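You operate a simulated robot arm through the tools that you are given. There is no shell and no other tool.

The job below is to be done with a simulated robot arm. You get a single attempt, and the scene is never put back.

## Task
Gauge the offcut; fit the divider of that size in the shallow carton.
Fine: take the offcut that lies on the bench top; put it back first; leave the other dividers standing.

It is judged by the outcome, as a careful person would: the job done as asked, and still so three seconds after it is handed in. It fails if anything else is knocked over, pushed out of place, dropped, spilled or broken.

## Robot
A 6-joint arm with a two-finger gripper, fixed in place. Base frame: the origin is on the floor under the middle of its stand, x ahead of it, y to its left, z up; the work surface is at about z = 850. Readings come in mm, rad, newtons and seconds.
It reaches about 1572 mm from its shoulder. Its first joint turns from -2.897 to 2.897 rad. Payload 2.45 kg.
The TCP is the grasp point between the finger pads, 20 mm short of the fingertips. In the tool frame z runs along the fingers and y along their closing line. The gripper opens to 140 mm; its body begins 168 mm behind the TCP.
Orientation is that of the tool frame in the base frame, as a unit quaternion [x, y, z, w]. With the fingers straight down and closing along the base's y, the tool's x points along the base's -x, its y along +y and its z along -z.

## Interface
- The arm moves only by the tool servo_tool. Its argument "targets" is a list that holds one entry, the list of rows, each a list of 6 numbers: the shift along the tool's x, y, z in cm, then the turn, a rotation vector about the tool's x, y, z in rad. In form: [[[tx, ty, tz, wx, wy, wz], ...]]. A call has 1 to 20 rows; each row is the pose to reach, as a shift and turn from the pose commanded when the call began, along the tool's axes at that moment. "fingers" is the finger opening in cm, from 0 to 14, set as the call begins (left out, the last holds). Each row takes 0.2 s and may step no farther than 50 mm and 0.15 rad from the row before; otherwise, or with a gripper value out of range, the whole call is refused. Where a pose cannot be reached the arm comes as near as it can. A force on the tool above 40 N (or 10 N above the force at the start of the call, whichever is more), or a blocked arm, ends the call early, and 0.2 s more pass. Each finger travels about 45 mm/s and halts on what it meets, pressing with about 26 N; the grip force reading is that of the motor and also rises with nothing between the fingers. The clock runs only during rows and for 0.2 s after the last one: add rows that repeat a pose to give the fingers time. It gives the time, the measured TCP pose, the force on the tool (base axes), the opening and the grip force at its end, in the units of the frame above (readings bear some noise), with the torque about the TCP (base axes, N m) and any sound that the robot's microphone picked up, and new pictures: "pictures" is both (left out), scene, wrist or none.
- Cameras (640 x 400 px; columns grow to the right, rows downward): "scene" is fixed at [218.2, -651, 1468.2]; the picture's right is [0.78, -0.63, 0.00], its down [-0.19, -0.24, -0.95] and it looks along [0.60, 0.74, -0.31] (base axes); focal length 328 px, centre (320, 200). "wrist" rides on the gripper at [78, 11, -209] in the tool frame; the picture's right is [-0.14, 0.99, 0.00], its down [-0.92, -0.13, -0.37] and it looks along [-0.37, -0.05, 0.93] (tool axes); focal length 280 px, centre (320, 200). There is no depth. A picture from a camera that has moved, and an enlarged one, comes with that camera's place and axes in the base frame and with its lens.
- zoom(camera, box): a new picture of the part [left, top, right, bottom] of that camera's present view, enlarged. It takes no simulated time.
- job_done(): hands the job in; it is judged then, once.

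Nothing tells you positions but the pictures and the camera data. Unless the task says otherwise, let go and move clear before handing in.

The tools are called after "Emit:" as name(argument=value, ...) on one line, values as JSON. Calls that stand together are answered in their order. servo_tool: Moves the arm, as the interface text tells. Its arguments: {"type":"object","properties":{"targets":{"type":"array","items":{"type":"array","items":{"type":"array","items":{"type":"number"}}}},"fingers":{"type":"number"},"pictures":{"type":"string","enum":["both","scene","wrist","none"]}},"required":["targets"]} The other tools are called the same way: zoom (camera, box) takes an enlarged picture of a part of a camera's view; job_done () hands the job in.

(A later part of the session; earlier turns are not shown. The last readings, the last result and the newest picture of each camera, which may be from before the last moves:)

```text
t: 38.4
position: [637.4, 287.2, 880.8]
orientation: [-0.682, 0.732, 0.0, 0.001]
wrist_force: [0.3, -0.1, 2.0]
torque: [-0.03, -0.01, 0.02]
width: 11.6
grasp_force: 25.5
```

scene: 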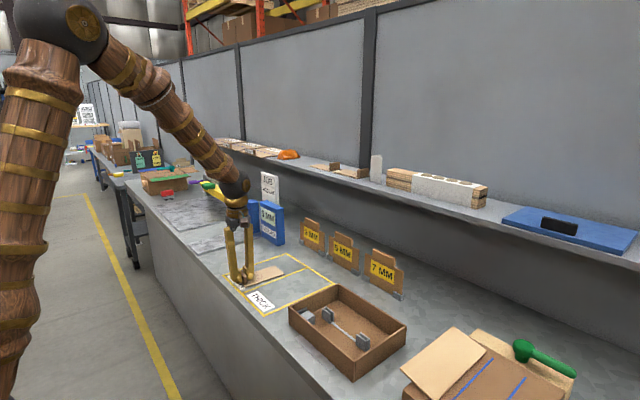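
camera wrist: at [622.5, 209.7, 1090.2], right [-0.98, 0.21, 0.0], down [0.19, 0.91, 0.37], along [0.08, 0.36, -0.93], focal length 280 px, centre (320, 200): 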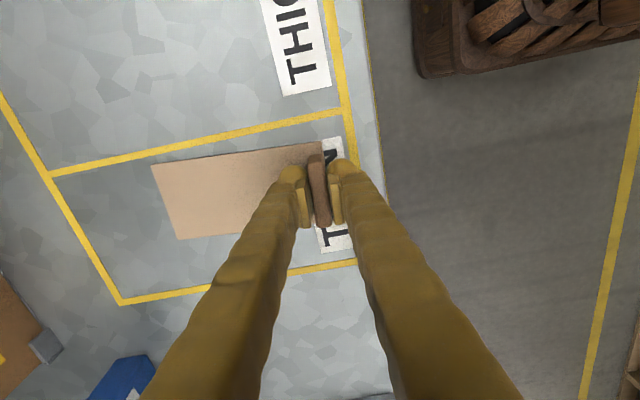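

The board is touching the bench (2 N). Opening the fingers.

Emit:
servo_tool(targets=[[[0, 0, 0, 0, 0, 0], [0, 0, 0, 0, 0, 0], [0, 0, 0, 0, 0, 0], [0, 0, 0, 0, 0, 0], [0, 0, 0, 0, 0, 0]]], fingers=5, pictures="none")

Emit:
servo_tool(targets=[[[0, 0, -4, 0, 0, 0], [0, 0, -8, 0, 0, 0], [0, 0, -12, 0, 0, 0], [0, 0, -16, 0, 0, 0], [0, 0, -20, 0, 0, 0]]])

Emit:
zoom(camera="scene", box=[220, 250, 300, 310])

```text
t: 39.6
position: [638.0, 287.3, 880.2]
orientation: [-0.682, 0.732, 0.0, 0.0]
wrist_force: [-0.3, -0.1, 0.6]
torque: [0.02, 0.02, 0.01]
width: 49.9
grasp_force: 0.0
```

```text
t: 40.8
position: [639.2, 286.3, 1080.7]
orientation: [-0.682, 0.731, 0.001, 0.0]
wrist_force: [-1.0, -0.3, 0.6]
torque: [0.01, 0.0, 0.02]
width: 50.0
grasp_force: 0.0
camera wrist: at [622.6, 210.2, 1289.3], right [-0.98, 0.21, 0.0], down [0.19, 0.91, 0.37], along [0.08, 0.36, -0.93], focal length 280 px, centre (320, 200)
```

scene: 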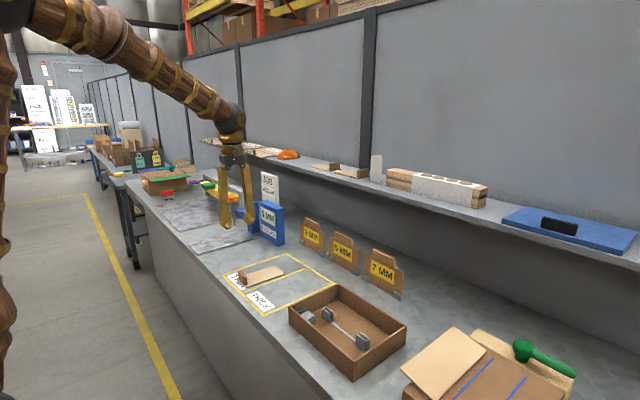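
wrist: 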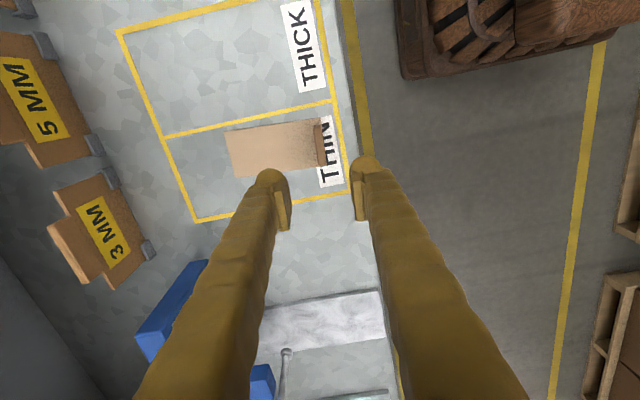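

```text
6.67 times, centred on (260, 280) of scene
camera zoom: at [218.2, -651.0, 1468.2], right [0.78, -0.63, 0.0], down [-0.19, -0.24, -0.95], along [0.6, 0.74, -0.31], focal length 2187 px, centre (720, -333)
```

zoom: 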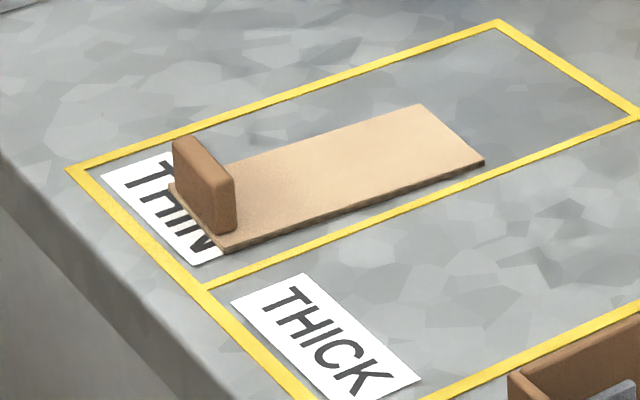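

The offcut is back where it was (within ~2 mm). The size is 5 mm, so next is the 5 MM divider. I'll move to a good high vantage to measure it and what's behind it.

Emit:
servo_tool(targets=[[[2.2, -3.4, -1.4, 0, 0, -0.014], [4.4, -6.8, -2.8, 0, 0, -0.028], [6.6, -10.2, -4.2, 0, 0, -0.042], [8.8, -13.7, -5.6, 0, 0, -0.056], [10.89, -17.13, -6.95, 0, 0, -0.07], [10.89, -17.13, -6.95, 0, 0, -0.07]]])

Emit:
zoom(camera="wrist", box=[60, 60, 300, 220])

Emit:
zoom(camera="scene", box=[290, 150, 420, 310])

```text
t: 42.2
position: [802.7, 166.6, 1152.5]
orientation: [0.708, -0.706, 0.0, 0.001]
wrist_force: [0.0, 0.7, 0.2]
torque: [-0.02, -0.02, -0.01]
width: 50.1
grasp_force: 0.1
camera wrist: at [792.8, 88.6, 1360.8], right [-0.99, 0.14, 0.0], down [0.13, 0.92, 0.37], along [0.05, 0.36, -0.93], focal length 280 px, centre (320, 200)
```

scene: 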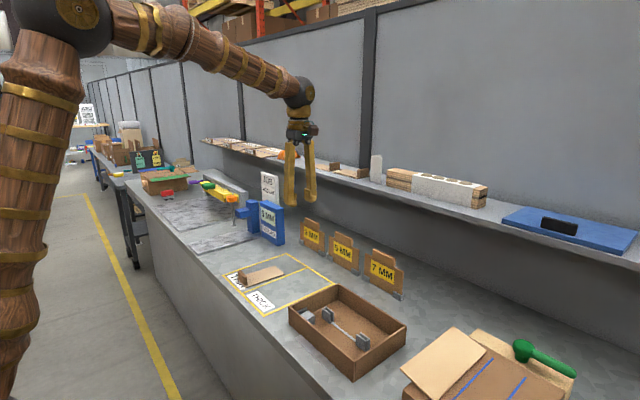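
wrist: 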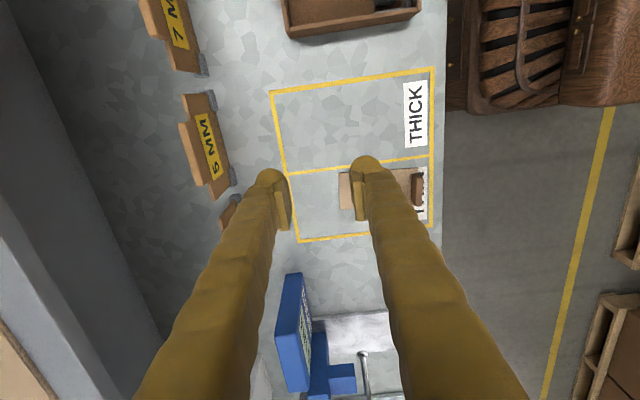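

```text
2.50 times, centred on (180, 140) of wrist
camera zoom: at [792.8, 88.6, 1360.8], right [-0.99, 0.14, 0.0], down [0.13, 0.92, 0.37], along [0.05, 0.36, -0.93], focal length 701 px, centre (670, 350)
```

zoom: 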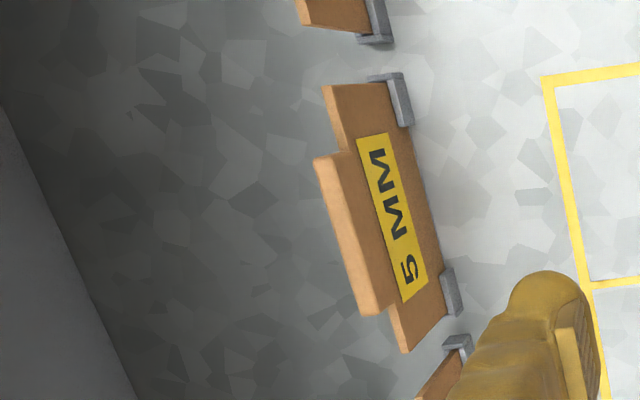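

```text
2.50 times, centred on (355, 230) of scene
camera zoom: at [218.2, -651.0, 1468.2], right [0.78, -0.63, 0.0], down [-0.19, -0.24, -0.95], along [0.6, 0.74, -0.31], focal length 820 px, centre (232, 125)
```

zoom: 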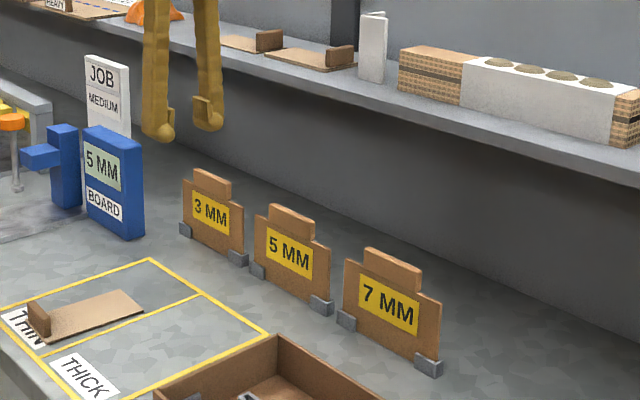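

The 5 MM divider's tab is clear to see. The wall shelf's front edge matters for gripper clearance, so I'll measure it carefully.

Emit:
zoom(camera="wrist", box=[0, 200, 200, 400])

Emit:
zoom(camera="scene", box=[380, 150, 640, 340])

Emit:
zoom(camera="wrist", box=[170, 80, 250, 210])

Emit:
zoom(camera="scene", box=[325, 220, 375, 285])

```text
2.00 times, centred on (100, 300) of wrist
camera zoom: at [792.8, 88.6, 1360.8], right [-0.99, 0.14, 0.0], down [0.13, 0.92, 0.37], along [0.05, 0.36, -0.93], focal length 561 px, centre (760, 0)
```

zoom: 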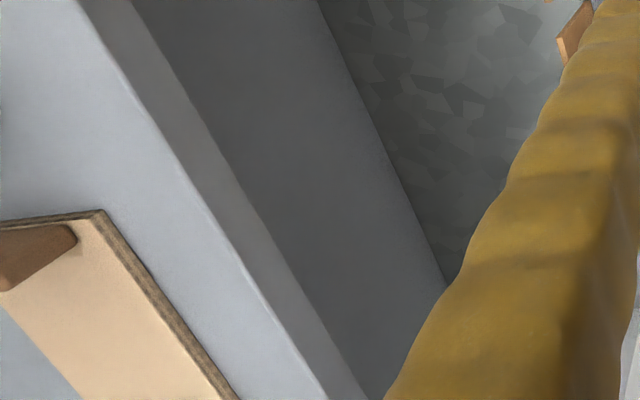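

```text
2.11 times, centred on (510, 245) of scene
camera zoom: at [218.2, -651.0, 1468.2], right [0.78, -0.63, 0.0], down [-0.19, -0.24, -0.95], along [0.6, 0.74, -0.31], focal length 690 px, centre (-80, 105)
```

zoom: 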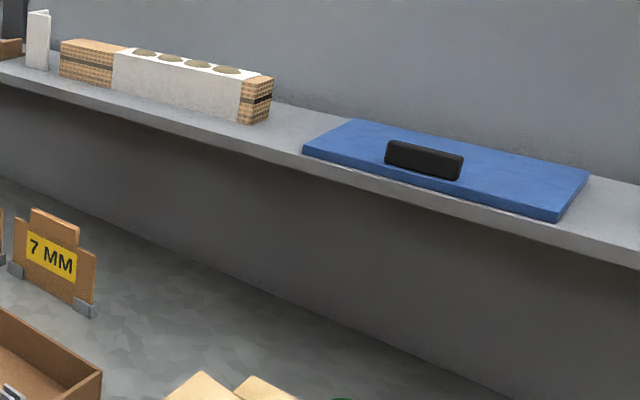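

```text
3.08 times, centred on (210, 145) of wrist
camera zoom: at [792.8, 88.6, 1360.8], right [-0.99, 0.14, 0.0], down [0.13, 0.92, 0.37], along [0.05, 0.36, -0.93], focal length 863 px, centre (658, 369)
```

zoom: 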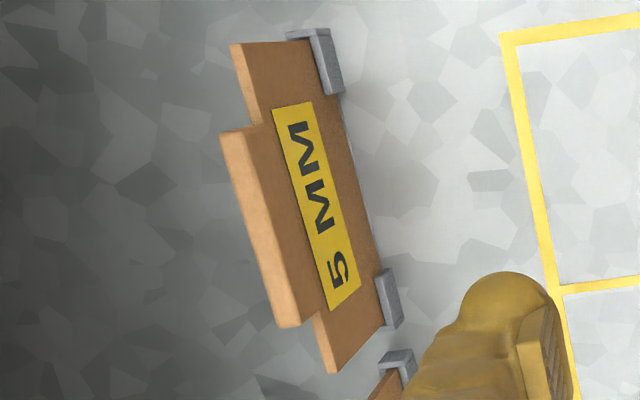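

```text
6.15 times, centred on (350, 252) of scene
camera zoom: at [218.2, -651.0, 1468.2], right [0.78, -0.63, 0.0], down [-0.19, -0.24, -0.95], along [0.6, 0.74, -0.31], focal length 2018 px, centre (135, -123)
```

zoom: 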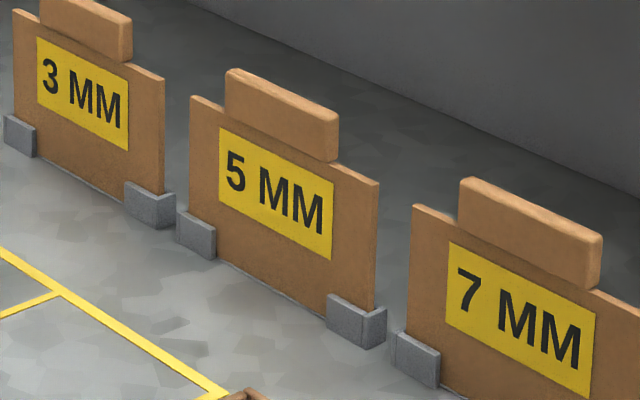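

The shelf's front edge is near x≈1090, z≈1115–1145, so a vertical gripper at x≈985 clears it. Now I'll zoom tightly on the 5 MM divider's tab to get its position and yaw.

Emit:
zoom(camera="wrist", box=[170, 110, 220, 150])

Emit:
zoom(camera="wrist", box=[185, 160, 245, 208])

Emit:
zoom(camera="wrist", box=[170, 85, 220, 125])

Emit:
zoom(camera="scene", box=[335, 225, 365, 249])

```text
10.00 times, centred on (195, 130) of wrist
camera zoom: at [792.8, 88.6, 1360.8], right [-0.99, 0.14, 0.0], down [0.13, 0.92, 0.37], along [0.05, 0.36, -0.93], focal length 2804 px, centre (1570, 900)
```

zoom: 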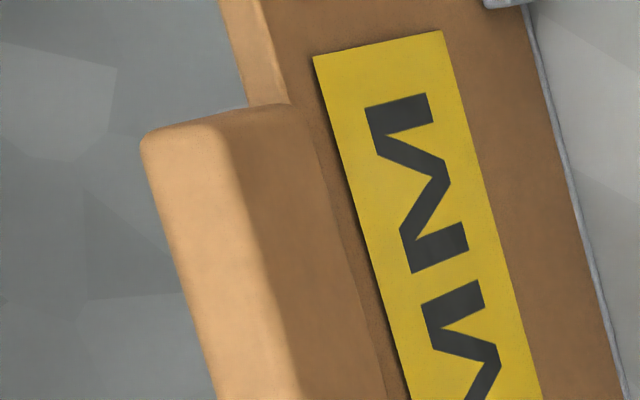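

```text
8.33 times, centred on (215, 184) of wrist
camera zoom: at [792.8, 88.6, 1360.8], right [-0.99, 0.14, 0.0], down [0.13, 0.92, 0.37], along [0.05, 0.36, -0.93], focal length 2337 px, centre (1195, 333)
```

zoom: 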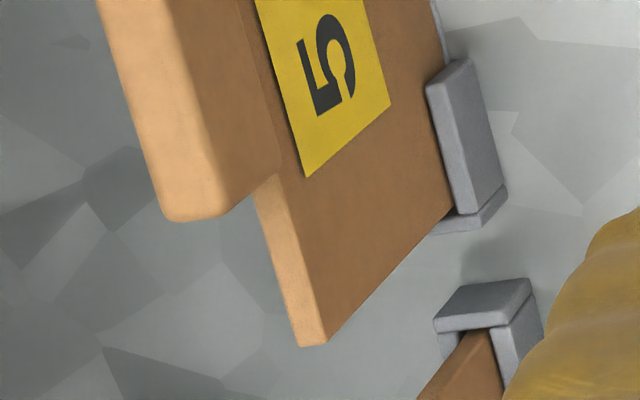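

```text
10.00 times, centred on (195, 105) of wrist
camera zoom: at [792.8, 88.6, 1360.8], right [-0.99, 0.14, 0.0], down [0.13, 0.92, 0.37], along [0.05, 0.36, -0.93], focal length 2804 px, centre (1570, 1150)
```

zoom: 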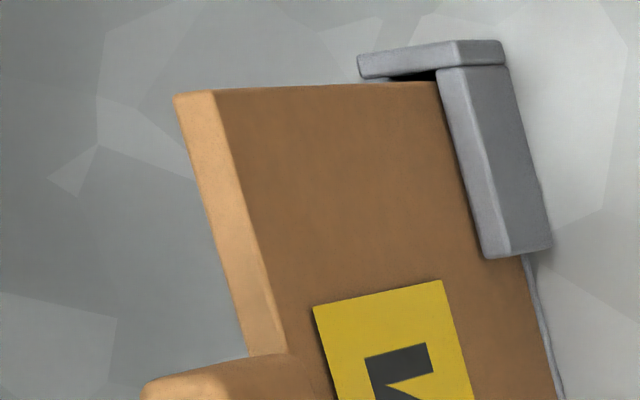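

```text
16.00 times, centred on (350, 237) of scene
camera zoom: at [218.2, -651.0, 1468.2], right [0.78, -0.63, 0.0], down [-0.19, -0.24, -0.95], along [0.6, 0.74, -0.31], focal length 5248 px, centre (-160, -392)
```

zoom: 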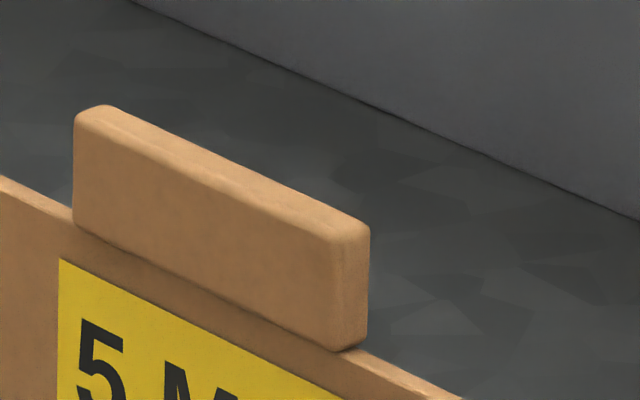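

The 5 MM divider stands at x≈980 with its plane along y (yaw ≈ 0), tab spanning y 107–194 and z 948–975. I'll hover above the tab and verify alignment in the wrist view.

Emit:
servo_tool(targets=[[[0.32, -3.57, 0.5, 0, 0, 0], [0.64, -7.14, 2, 0, 0, 0], [0.95, -10.7, 4, 0, 0, 0], [1.27, -14.3, 6.5, 0, 0, 0], [1.58, -17.85, 9, 0, 0, 0], [1.58, -17.85, 9, 0, 0, 0]]])

Emit:
zoom(camera="wrist", box=[260, 80, 380, 240])

Emit:
zoom(camera="scene", box=[270, 100, 420, 300])

```text
t: 43.6
position: [981.2, 152.9, 1060.9]
orientation: [-0.706, 0.708, 0.0, 0.0]
wrist_force: [-0.7, -0.2, -0.2]
torque: [0.0, -0.01, 0.0]
width: 49.8
grasp_force: 0.0
camera wrist: at [970.0, 73.6, 1268.7], right [-0.99, 0.14, 0.0], down [0.13, 0.92, 0.37], along [0.05, 0.37, -0.93], focal length 280 px, centre (320, 200)
```

scene: 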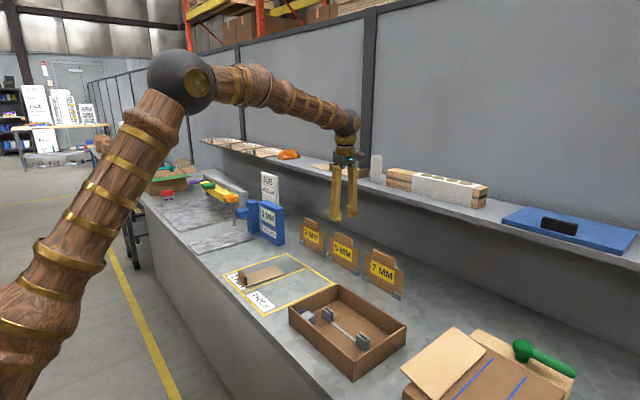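
wrist: 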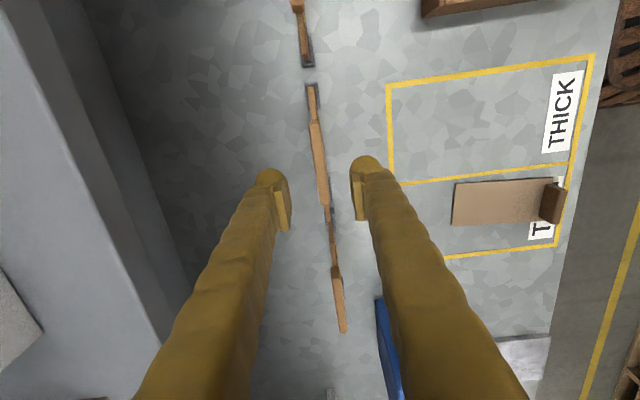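

```text
2.50 times, centred on (320, 160) of wrist
camera zoom: at [970.0, 73.6, 1268.7], right [-0.99, 0.14, 0.0], down [0.13, 0.92, 0.37], along [0.05, 0.37, -0.93], focal length 701 px, centre (320, 300)
```

zoom: 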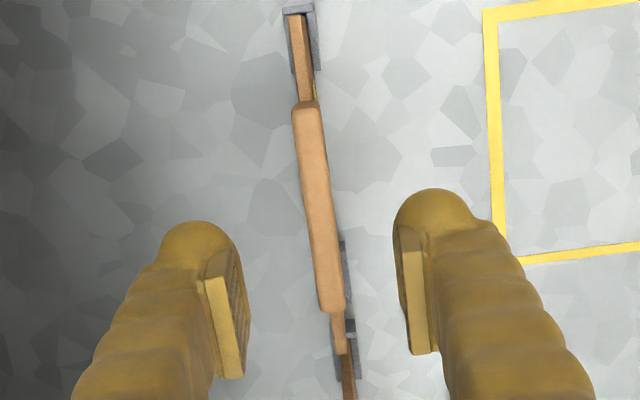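

```text
2.00 times, centred on (345, 200) of scene
camera zoom: at [218.2, -651.0, 1468.2], right [0.78, -0.63, 0.0], down [-0.19, -0.24, -0.95], along [0.6, 0.74, -0.31], focal length 656 px, centre (270, 200)
```

zoom: 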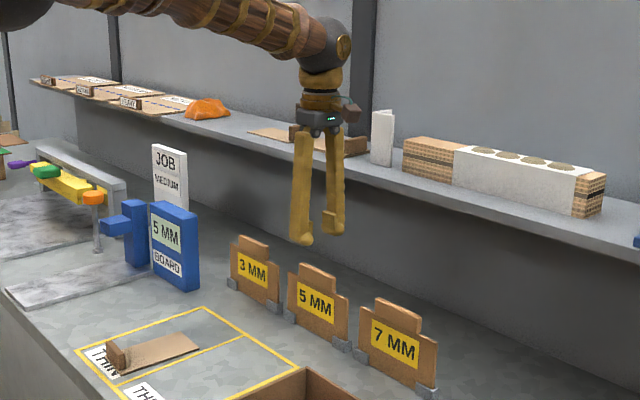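

The tab is centred between the fingers with matching yaw. Descending to TCP z≈962 with fingers open.

Emit:
servo_tool(targets=[[[0.1, 0, 3.5, 0, 0, 0], [0.1, 0, 6.5, 0, 0, 0], [0.1, 0, 8.8, 0, 0, 0], [0.1, 0, 9.8, 0, 0, 0], [0.1, 0, 9.8, 0, 0, 0]]])

Emit:
zoom(camera="wrist", box=[250, 120, 400, 240])

Emit:
zoom(camera="scene", box=[300, 180, 390, 290])

```text
t: 44.8
position: [978.5, 149.9, 962.1]
orientation: [0.707, -0.707, -0.001, 0.0]
wrist_force: [-0.7, -0.3, 0.1]
torque: [-0.01, -0.03, -0.01]
width: 50.1
grasp_force: 0.1
camera wrist: at [968.4, 71.6, 1170.8], right [-0.99, 0.14, 0.0], down [0.13, 0.92, 0.37], along [0.05, 0.37, -0.93], focal length 280 px, centre (320, 200)
```

scene: 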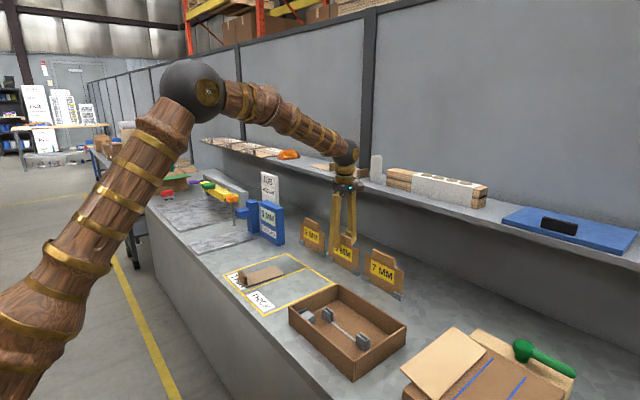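
wrist: 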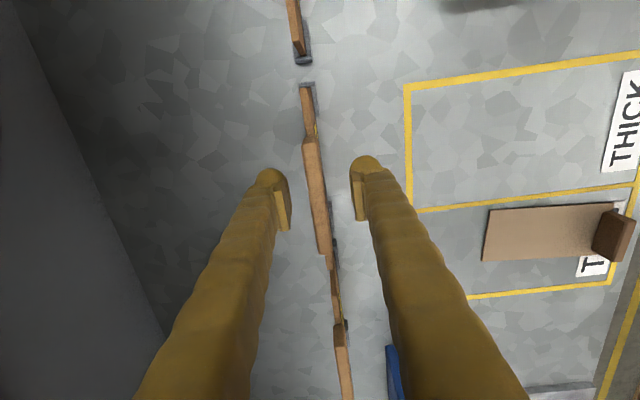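

```text
3.33 times, centred on (325, 180) of wrist
camera zoom: at [968.4, 71.6, 1170.8], right [-0.99, 0.14, 0.0], down [0.13, 0.92, 0.37], along [0.05, 0.37, -0.93], focal length 935 px, centre (303, 267)
```

zoom: 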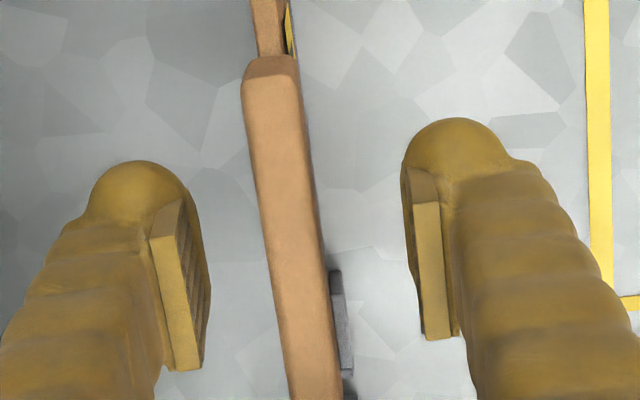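

```text
3.64 times, centred on (345, 235) of scene
camera zoom: at [218.2, -651.0, 1468.2], right [0.78, -0.63, 0.0], down [-0.19, -0.24, -0.95], along [0.6, 0.74, -0.31], focal length 1193 px, centre (229, 73)
```

zoom: 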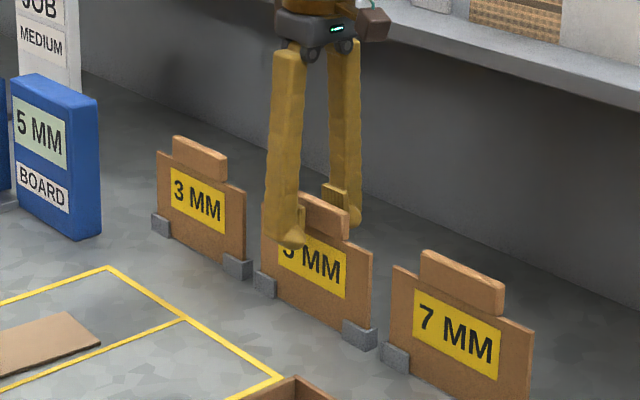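

The tab is ~1.7 mm toward the left pad; I'll centre on it, then close.

Emit:
servo_tool(targets=[[[0, -0.17, 0, 0, 0, 0], [0, -0.17, 0, 0, 0, 0]]], pictures="wrist")

Emit:
zoom(camera="wrist", box=[250, 120, 400, 240])

```text
t: 45.4
position: [981.3, 150.0, 962.1]
orientation: [0.707, -0.707, 0.0, 0.0]
wrist_force: [-0.4, 0.4, 0.4]
torque: [0.03, 0.01, -0.01]
width: 49.8
grasp_force: 0.1
camera wrist: at [970.6, 71.8, 1170.9], right [-0.99, 0.14, 0.0], down [0.13, 0.92, 0.37], along [0.05, 0.36, -0.93], focal length 280 px, centre (320, 200)
```

wrist: 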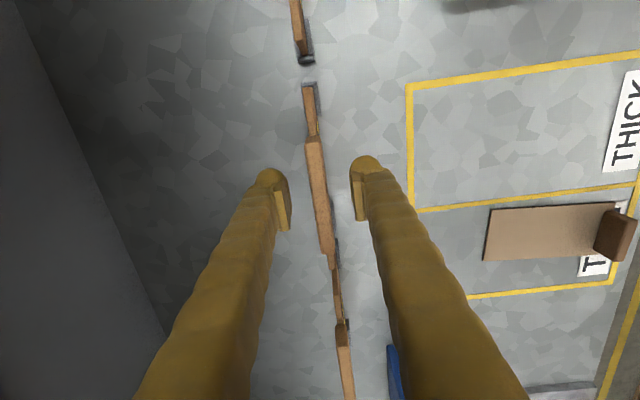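

```text
3.33 times, centred on (325, 180) of wrist
camera zoom: at [970.6, 71.8, 1170.9], right [-0.99, 0.14, 0.0], down [0.13, 0.92, 0.37], along [0.05, 0.36, -0.93], focal length 935 px, centre (303, 267)
```

zoom: 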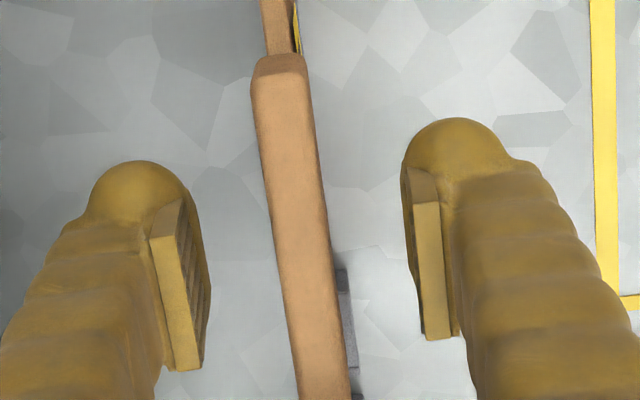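

The tab is now centred. Closing the fingers on it.

Emit:
servo_tool(targets=[[[0, 0, 0, 0, 0, 0], [0, 0, 0, 0, 0, 0], [0, 0, 0, 0, 0, 0], [0, 0, 0, 0, 0, 0], [0, 0, 0, 0, 0, 0]]], fingers=0)

Emit:
zoom(camera="wrist", box=[250, 60, 400, 260])

Emit:
zoom(camera="scene", box=[300, 200, 390, 290])

```text
t: 46.6
position: [980.1, 152.0, 962.8]
orientation: [-0.707, 0.707, 0.0, 0.0]
wrist_force: [-13.8, -0.1, 0.4]
torque: [0.0, 0.17, -0.01]
width: 10.7
grasp_force: 26.1
camera wrist: at [970.3, 71.8, 1170.8], right [-0.99, 0.14, 0.0], down [0.13, 0.92, 0.37], along [0.05, 0.36, -0.93], focal length 280 px, centre (320, 200)
```

scene: 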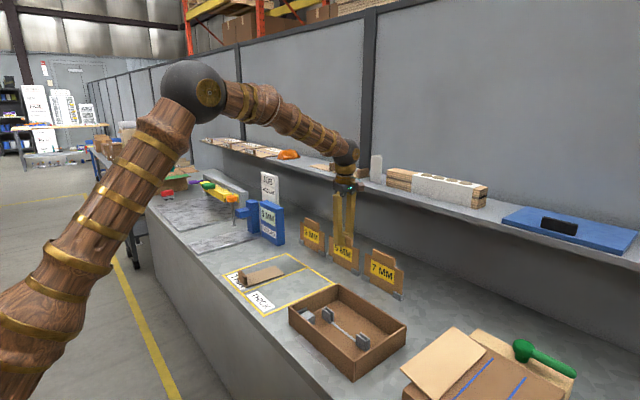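
wrist: 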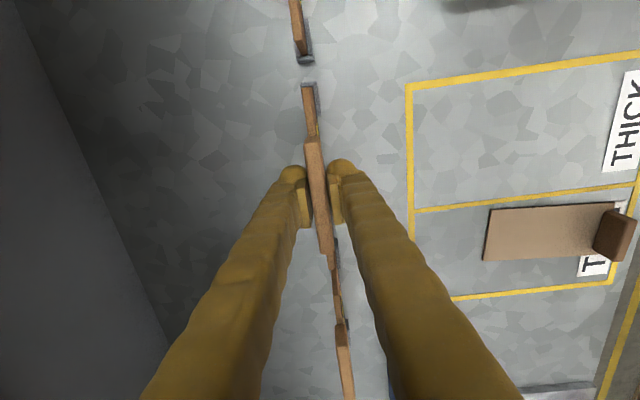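

```text
2.00 times, centred on (325, 160) of wrist
camera zoom: at [970.3, 71.8, 1170.8], right [-0.99, 0.14, 0.0], down [0.13, 0.92, 0.37], along [0.05, 0.36, -0.93], focal length 561 px, centre (310, 280)
```

zoom: 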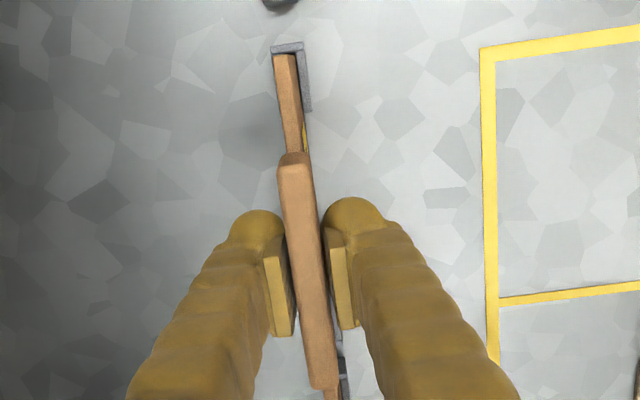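

```text
4.44 times, centred on (345, 245) of scene
camera zoom: at [218.2, -651.0, 1468.2], right [0.78, -0.63, 0.0], down [-0.19, -0.24, -0.95], along [0.6, 0.74, -0.31], focal length 1458 px, centre (209, 0)
```

zoom: 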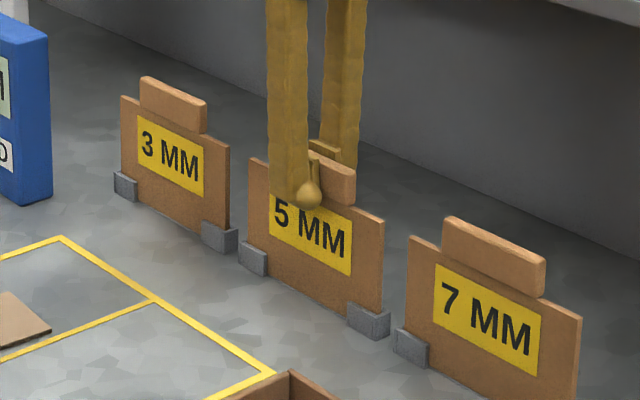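

There's a 14 N sideways reaction from the slot, so the grip is ~1 mm off in x. I'll relax by shifting 1 mm toward −x before lifting.

Emit:
servo_tool(targets=[[[0, 0.05, 0, 0, 0, 0], [0, 0.1, 0, 0, 0, 0], [0, 0.1, 0, 0, 0, 0]]], pictures="none")

```text
t: 47.4
position: [979.5, 150.2, 963.8]
orientation: [0.708, -0.707, 0.0, 0.001]
wrist_force: [-10.2, 4.8, -0.6]
torque: [0.11, 0.11, -0.01]
width: 10.6
grasp_force: 26.1
```

Emit:
servo_tool(targets=[[[0, 0.1, 0, 0, 0, 0], [0, 0.2, 0, 0, 0, 0], [0, 0.2, 0, 0, 0, 0]]], pictures="none")

```text
t: 48.2
position: [978.2, 150.8, 962.6]
orientation: [0.707, -0.707, 0.0, 0.0]
wrist_force: [0.8, -2.1, 4.8]
torque: [-0.14, -0.07, 0.01]
width: 10.6
grasp_force: 26.0
```

Side load is gone. Lifting the divider straight up, slowly, and watching that its feet stay put.

Emit:
servo_tool(targets=[[[0, 0, -0.5, 0, 0, 0], [0, 0, -1, 0, 0, 0], [0, 0, -2, 0, 0, 0], [0, 0, -3, 0, 0, 0], [0, 0, -4, 0, 0, 0], [0, 0, -5, 0, 0, 0], [0, 0, -6, 0, 0, 0]]])

Emit:
zoom(camera="scene", box=[300, 190, 400, 300])

Emit:
zoom(camera="wrist", box=[250, 40, 400, 260])

```text
t: 49.8
position: [978.3, 150.8, 1023.1]
orientation: [0.707, -0.707, 0.0, 0.0]
wrist_force: [-0.4, 0.2, -1.0]
torque: [0.01, 0.04, 0.0]
width: 10.7
grasp_force: 26.0
camera wrist: at [967.5, 71.9, 1230.7], right [-0.99, 0.14, 0.0], down [0.13, 0.92, 0.37], along [0.05, 0.36, -0.93], focal length 280 px, centre (320, 200)
```

scene: 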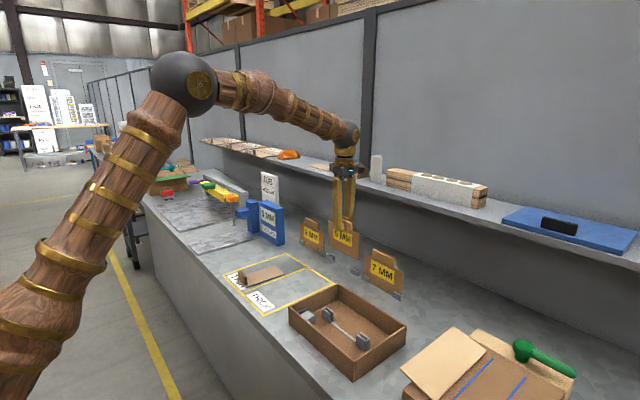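
wrist: 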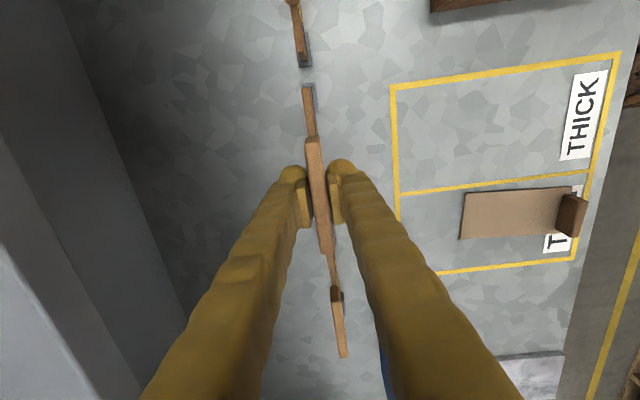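

```text
3.64 times, centred on (350, 245) of scene
camera zoom: at [218.2, -651.0, 1468.2], right [0.78, -0.63, 0.0], down [-0.19, -0.24, -0.95], along [0.6, 0.74, -0.31], focal length 1193 px, centre (211, 36)
```

zoom: 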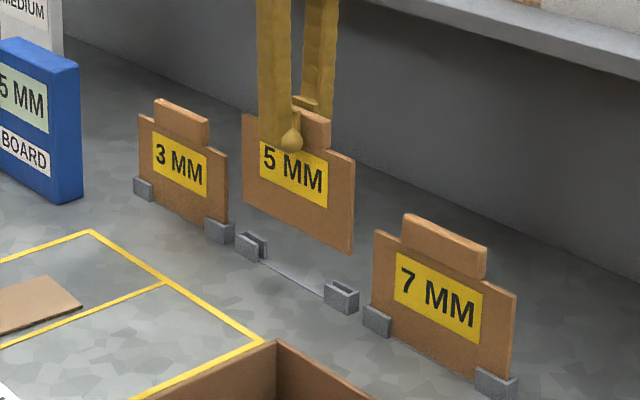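

```text
1.82 times, centred on (325, 150) of wrist
camera zoom: at [967.5, 71.9, 1230.7], right [-0.99, 0.14, 0.0], down [0.13, 0.92, 0.37], along [0.05, 0.36, -0.93], focal length 510 px, centre (311, 291)
```

zoom: 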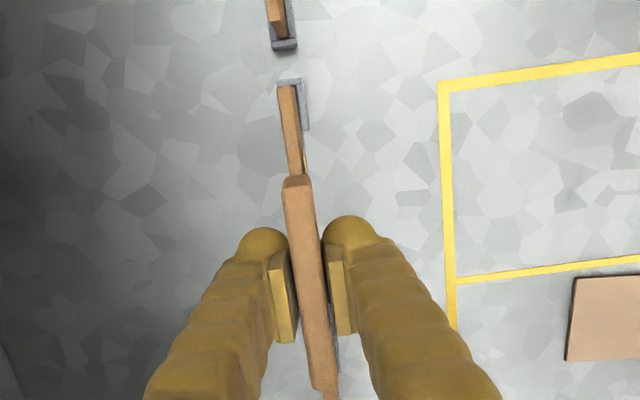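

The divider is out and its stand stayed put. I'll zoom on both the empty stand and the carton's clips, since they share the same form and let me compute the displacement.

Emit:
zoom(camera="scene", box=[358, 305, 398, 335])

Emit:
zoom(camera="scene", box=[315, 295, 375, 350])

Emit:
zoom(camera="scene", box=[310, 245, 355, 285])

Emit:
zoom(camera="scene", box=[320, 210, 360, 265])

```text
13.33 times, centred on (378, 320) of scene
camera zoom: at [218.2, -651.0, 1468.2], right [0.78, -0.63, 0.0], down [-0.19, -0.24, -0.95], along [0.6, 0.74, -0.31], focal length 4373 px, centre (-453, -1400)
```

zoom: 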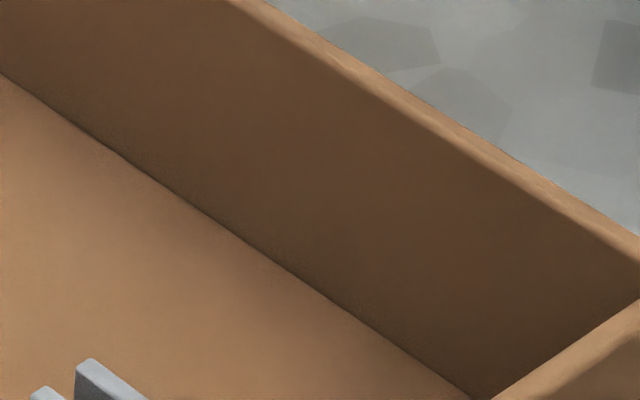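

```text
7.27 times, centred on (345, 322) of scene
camera zoom: at [218.2, -651.0, 1468.2], right [0.78, -0.63, 0.0], down [-0.19, -0.24, -0.95], along [0.6, 0.74, -0.31], focal length 2385 px, centre (138, -691)
```

zoom: 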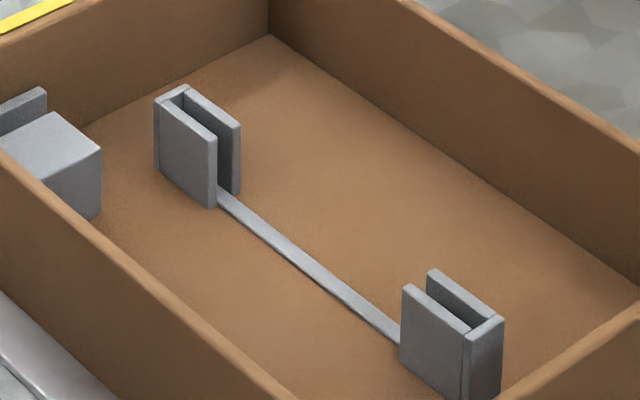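

```text
10.00 times, centred on (332, 265) of scene
camera zoom: at [218.2, -651.0, 1468.2], right [0.78, -0.63, 0.0], down [-0.19, -0.24, -0.95], along [0.6, 0.74, -0.31], focal length 3280 px, centre (195, -450)
```

zoom: 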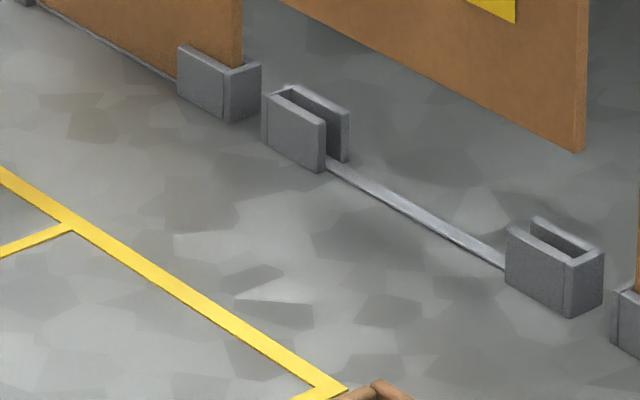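

```text
7.27 times, centred on (340, 238) of scene
camera zoom: at [218.2, -651.0, 1468.2], right [0.78, -0.63, 0.0], down [-0.19, -0.24, -0.95], along [0.6, 0.74, -0.31], focal length 2385 px, centre (174, -73)
```

zoom: 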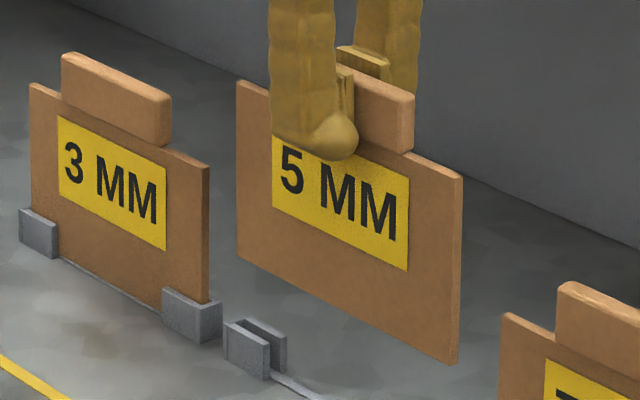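

Both clip sets look alike (≈165 mm outer length). To align precisely, I'll raise the divider, back it away from the row toward −x, and look at the carton's clips from above at a spot where nothing hides them.

Emit:
servo_tool(targets=[[[0, 0, -3.4, 0, 0, 0], [0, 0, -6.8, 0, 0, 0], [0, 4.1, -6.8, 0, 0, 0], [0, 8.2, -6.8, 0, 0, 0], [0, 12.3, -6.8, 0, 0, 0], [3, 16.2, -6.8, 0, 0, 0], [6.4, 19.6, -6.8, 0, 0, 0], [9.8, 23, -6.8, 0, 0, 0], [13.2, 26, -6.8, 0, 0, 0], [16.8, 28.7, -6.8, 0, 0, 0], [20.9, 28.7, -6.8, 0, 0, 0], [20.9, 28.7, -6.8, 0, 0, 0]]])

Emit:
zoom(camera="wrist", box=[230, 0, 350, 180])

Emit:
zoom(camera="scene", box=[240, 180, 420, 390])

```text
t: 52.4
position: [690.3, -59.4, 1091.0]
orientation: [0.707, -0.707, 0.0, 0.001]
wrist_force: [-0.2, -0.2, -0.4]
torque: [0.01, 0.01, 0.01]
width: 10.5
grasp_force: 26.7
camera wrist: at [679.5, -138.2, 1299.1], right [-0.99, 0.14, 0.0], down [0.13, 0.92, 0.37], along [0.05, 0.37, -0.93], focal length 280 px, centre (320, 200)
```

scene: 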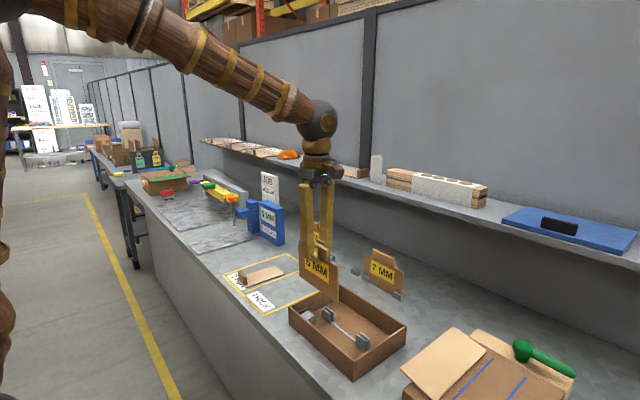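
wrist: 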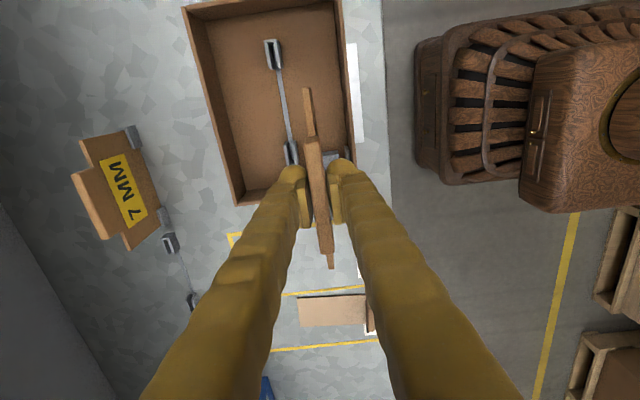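

```text
2.22 times, centred on (290, 90) of wrist
camera zoom: at [679.5, -138.2, 1299.1], right [-0.99, 0.14, 0.0], down [0.13, 0.92, 0.37], along [0.05, 0.37, -0.93], focal length 623 px, centre (387, 444)
```

zoom: 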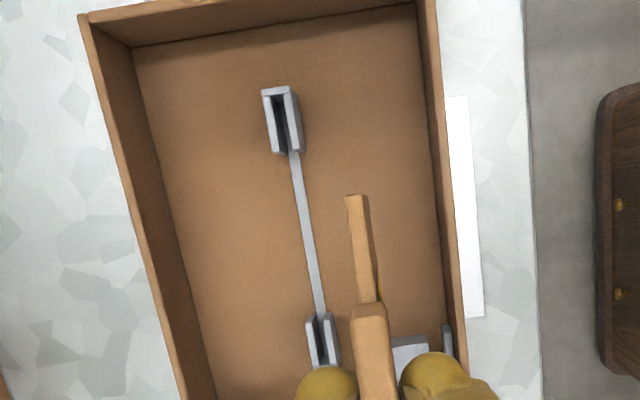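

```text
1.90 times, centred on (330, 285) of scene
camera zoom: at [218.2, -651.0, 1468.2], right [0.78, -0.63, 0.0], down [-0.19, -0.24, -0.95], along [0.6, 0.74, -0.31], focal length 625 px, centre (301, 38)
```

zoom: 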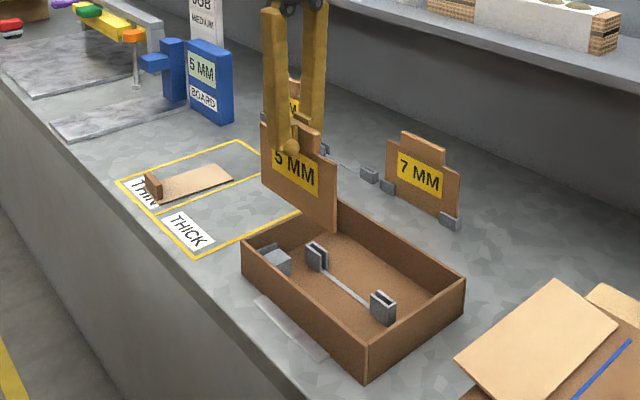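

The +Y clip is partly hidden by a finger. I'll shift 40 mm toward +y so both clips are unobstructed.

Emit:
servo_tool(targets=[[[-4, 0, 0, 0, 0, 0], [-4, 0, 0, 0, 0, 0], [-4, 0, 0, 0, 0, 0]]], pictures="wrist")

Emit:
zoom(camera="wrist", box=[250, 0, 320, 60])

Emit:
zoom(camera="wrist", box=[260, 90, 330, 150])

Emit:
zoom(camera="wrist", box=[200, 0, 360, 160])

```text
t: 53.2
position: [689.9, -18.9, 1091.2]
orientation: [0.708, -0.707, -0.001, 0.001]
wrist_force: [0.4, -1.0, -0.4]
torque: [-0.01, 0.0, 0.0]
width: 10.6
grasp_force: 26.0
camera wrist: at [680.0, -97.8, 1299.3], right [-0.99, 0.14, 0.0], down [0.13, 0.92, 0.37], along [0.05, 0.37, -0.93], focal length 280 px, centre (320, 200)
```

wrist: 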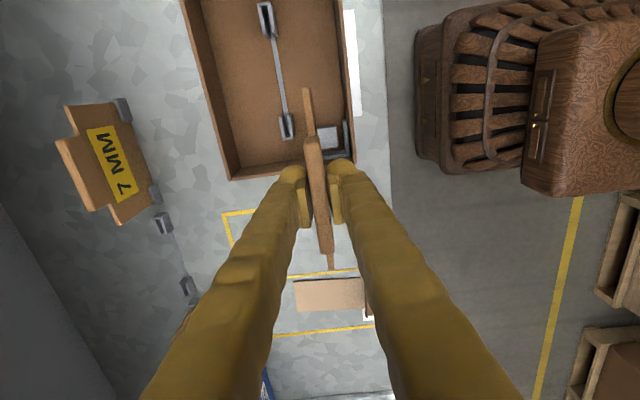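

```text
6.67 times, centred on (285, 30) of wrist
camera zoom: at [680.0, -97.8, 1299.3], right [-0.99, 0.14, 0.0], down [0.13, 0.92, 0.37], along [0.05, 0.37, -0.93], focal length 1869 px, centre (553, 1333)
```

zoom: 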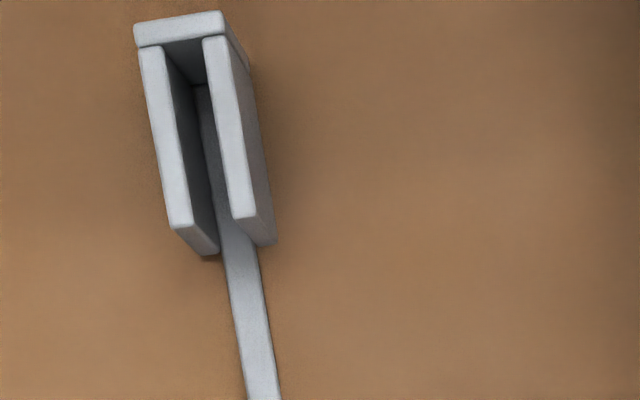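

```text
6.67 times, centred on (295, 120) of wrist
camera zoom: at [680.0, -97.8, 1299.3], right [-0.99, 0.14, 0.0], down [0.13, 0.92, 0.37], along [0.05, 0.37, -0.93], focal length 1869 px, centre (487, 733)
```

zoom: 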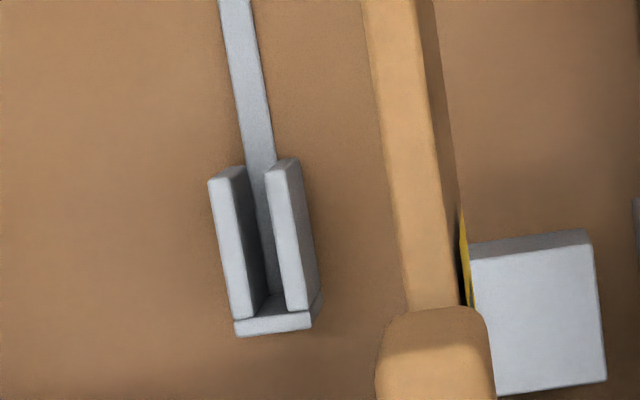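

```text
2.50 times, centred on (280, 80) of wrist
camera zoom: at [680.0, -97.8, 1299.3], right [-0.99, 0.14, 0.0], down [0.13, 0.92, 0.37], along [0.05, 0.37, -0.93], focal length 701 px, centre (420, 500)
```

zoom: 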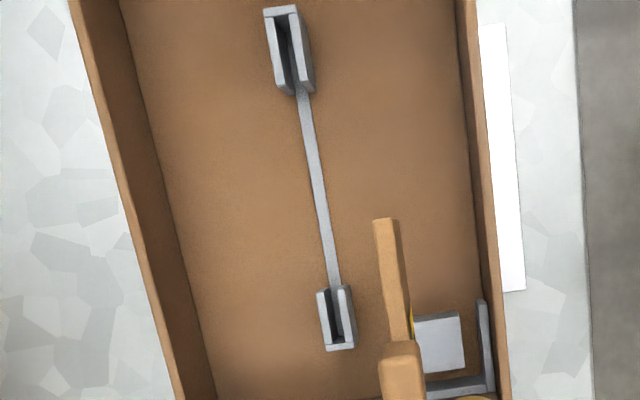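

Both clips are clear now: slot about 7.7 mm wide, ~164 mm between end walls, lying along y. Next I'll measure the divider's own ends in the hand so I can line it up in y.

Emit:
zoom(camera="wrist", box=[290, 75, 350, 125])

Emit:
zoom(camera="wrist", box=[300, 230, 360, 280])

Emit:
zoom(camera="wrist", box=[290, 125, 350, 175])

Emit:
zoom(camera="wrist", box=[130, 190, 230, 310])

```text
8.00 times, centred on (320, 100) of wrist
camera zoom: at [680.0, -97.8, 1299.3], right [-0.99, 0.14, 0.0], down [0.13, 0.92, 0.37], along [0.05, 0.37, -0.93], focal length 2243 px, centre (320, 1000)
```

zoom: 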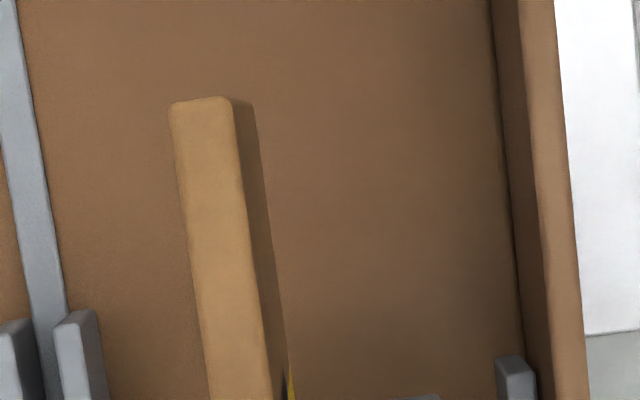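

```text
8.00 times, centred on (330, 255) of wrist
camera zoom: at [680.0, -97.8, 1299.3], right [-0.99, 0.14, 0.0], down [0.13, 0.92, 0.37], along [0.05, 0.37, -0.93], focal length 2243 px, centre (240, -240)
```

zoom: 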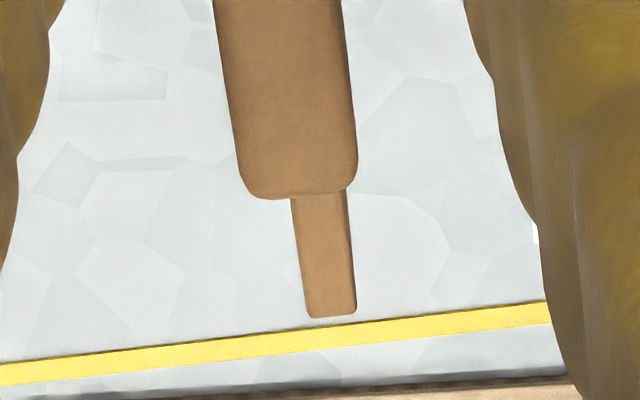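

```text
8.00 times, centred on (320, 150) of wrist
camera zoom: at [680.0, -97.8, 1299.3], right [-0.99, 0.14, 0.0], down [0.13, 0.92, 0.37], along [0.05, 0.37, -0.93], focal length 2243 px, centre (320, 600)
```

zoom: 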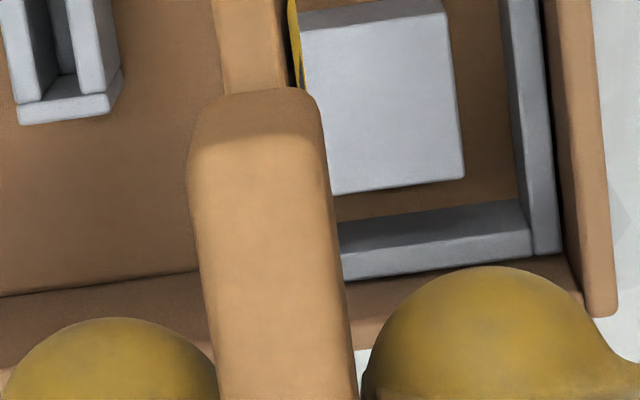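

```text
3.33 times, centred on (180, 250) of wrist
camera zoom: at [680.0, -97.8, 1299.3], right [-0.99, 0.14, 0.0], down [0.13, 0.92, 0.37], along [0.05, 0.37, -0.93], focal length 935 px, centre (787, 33)
```

zoom: 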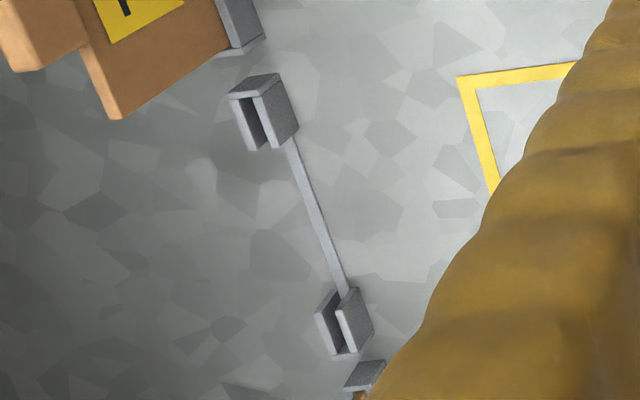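

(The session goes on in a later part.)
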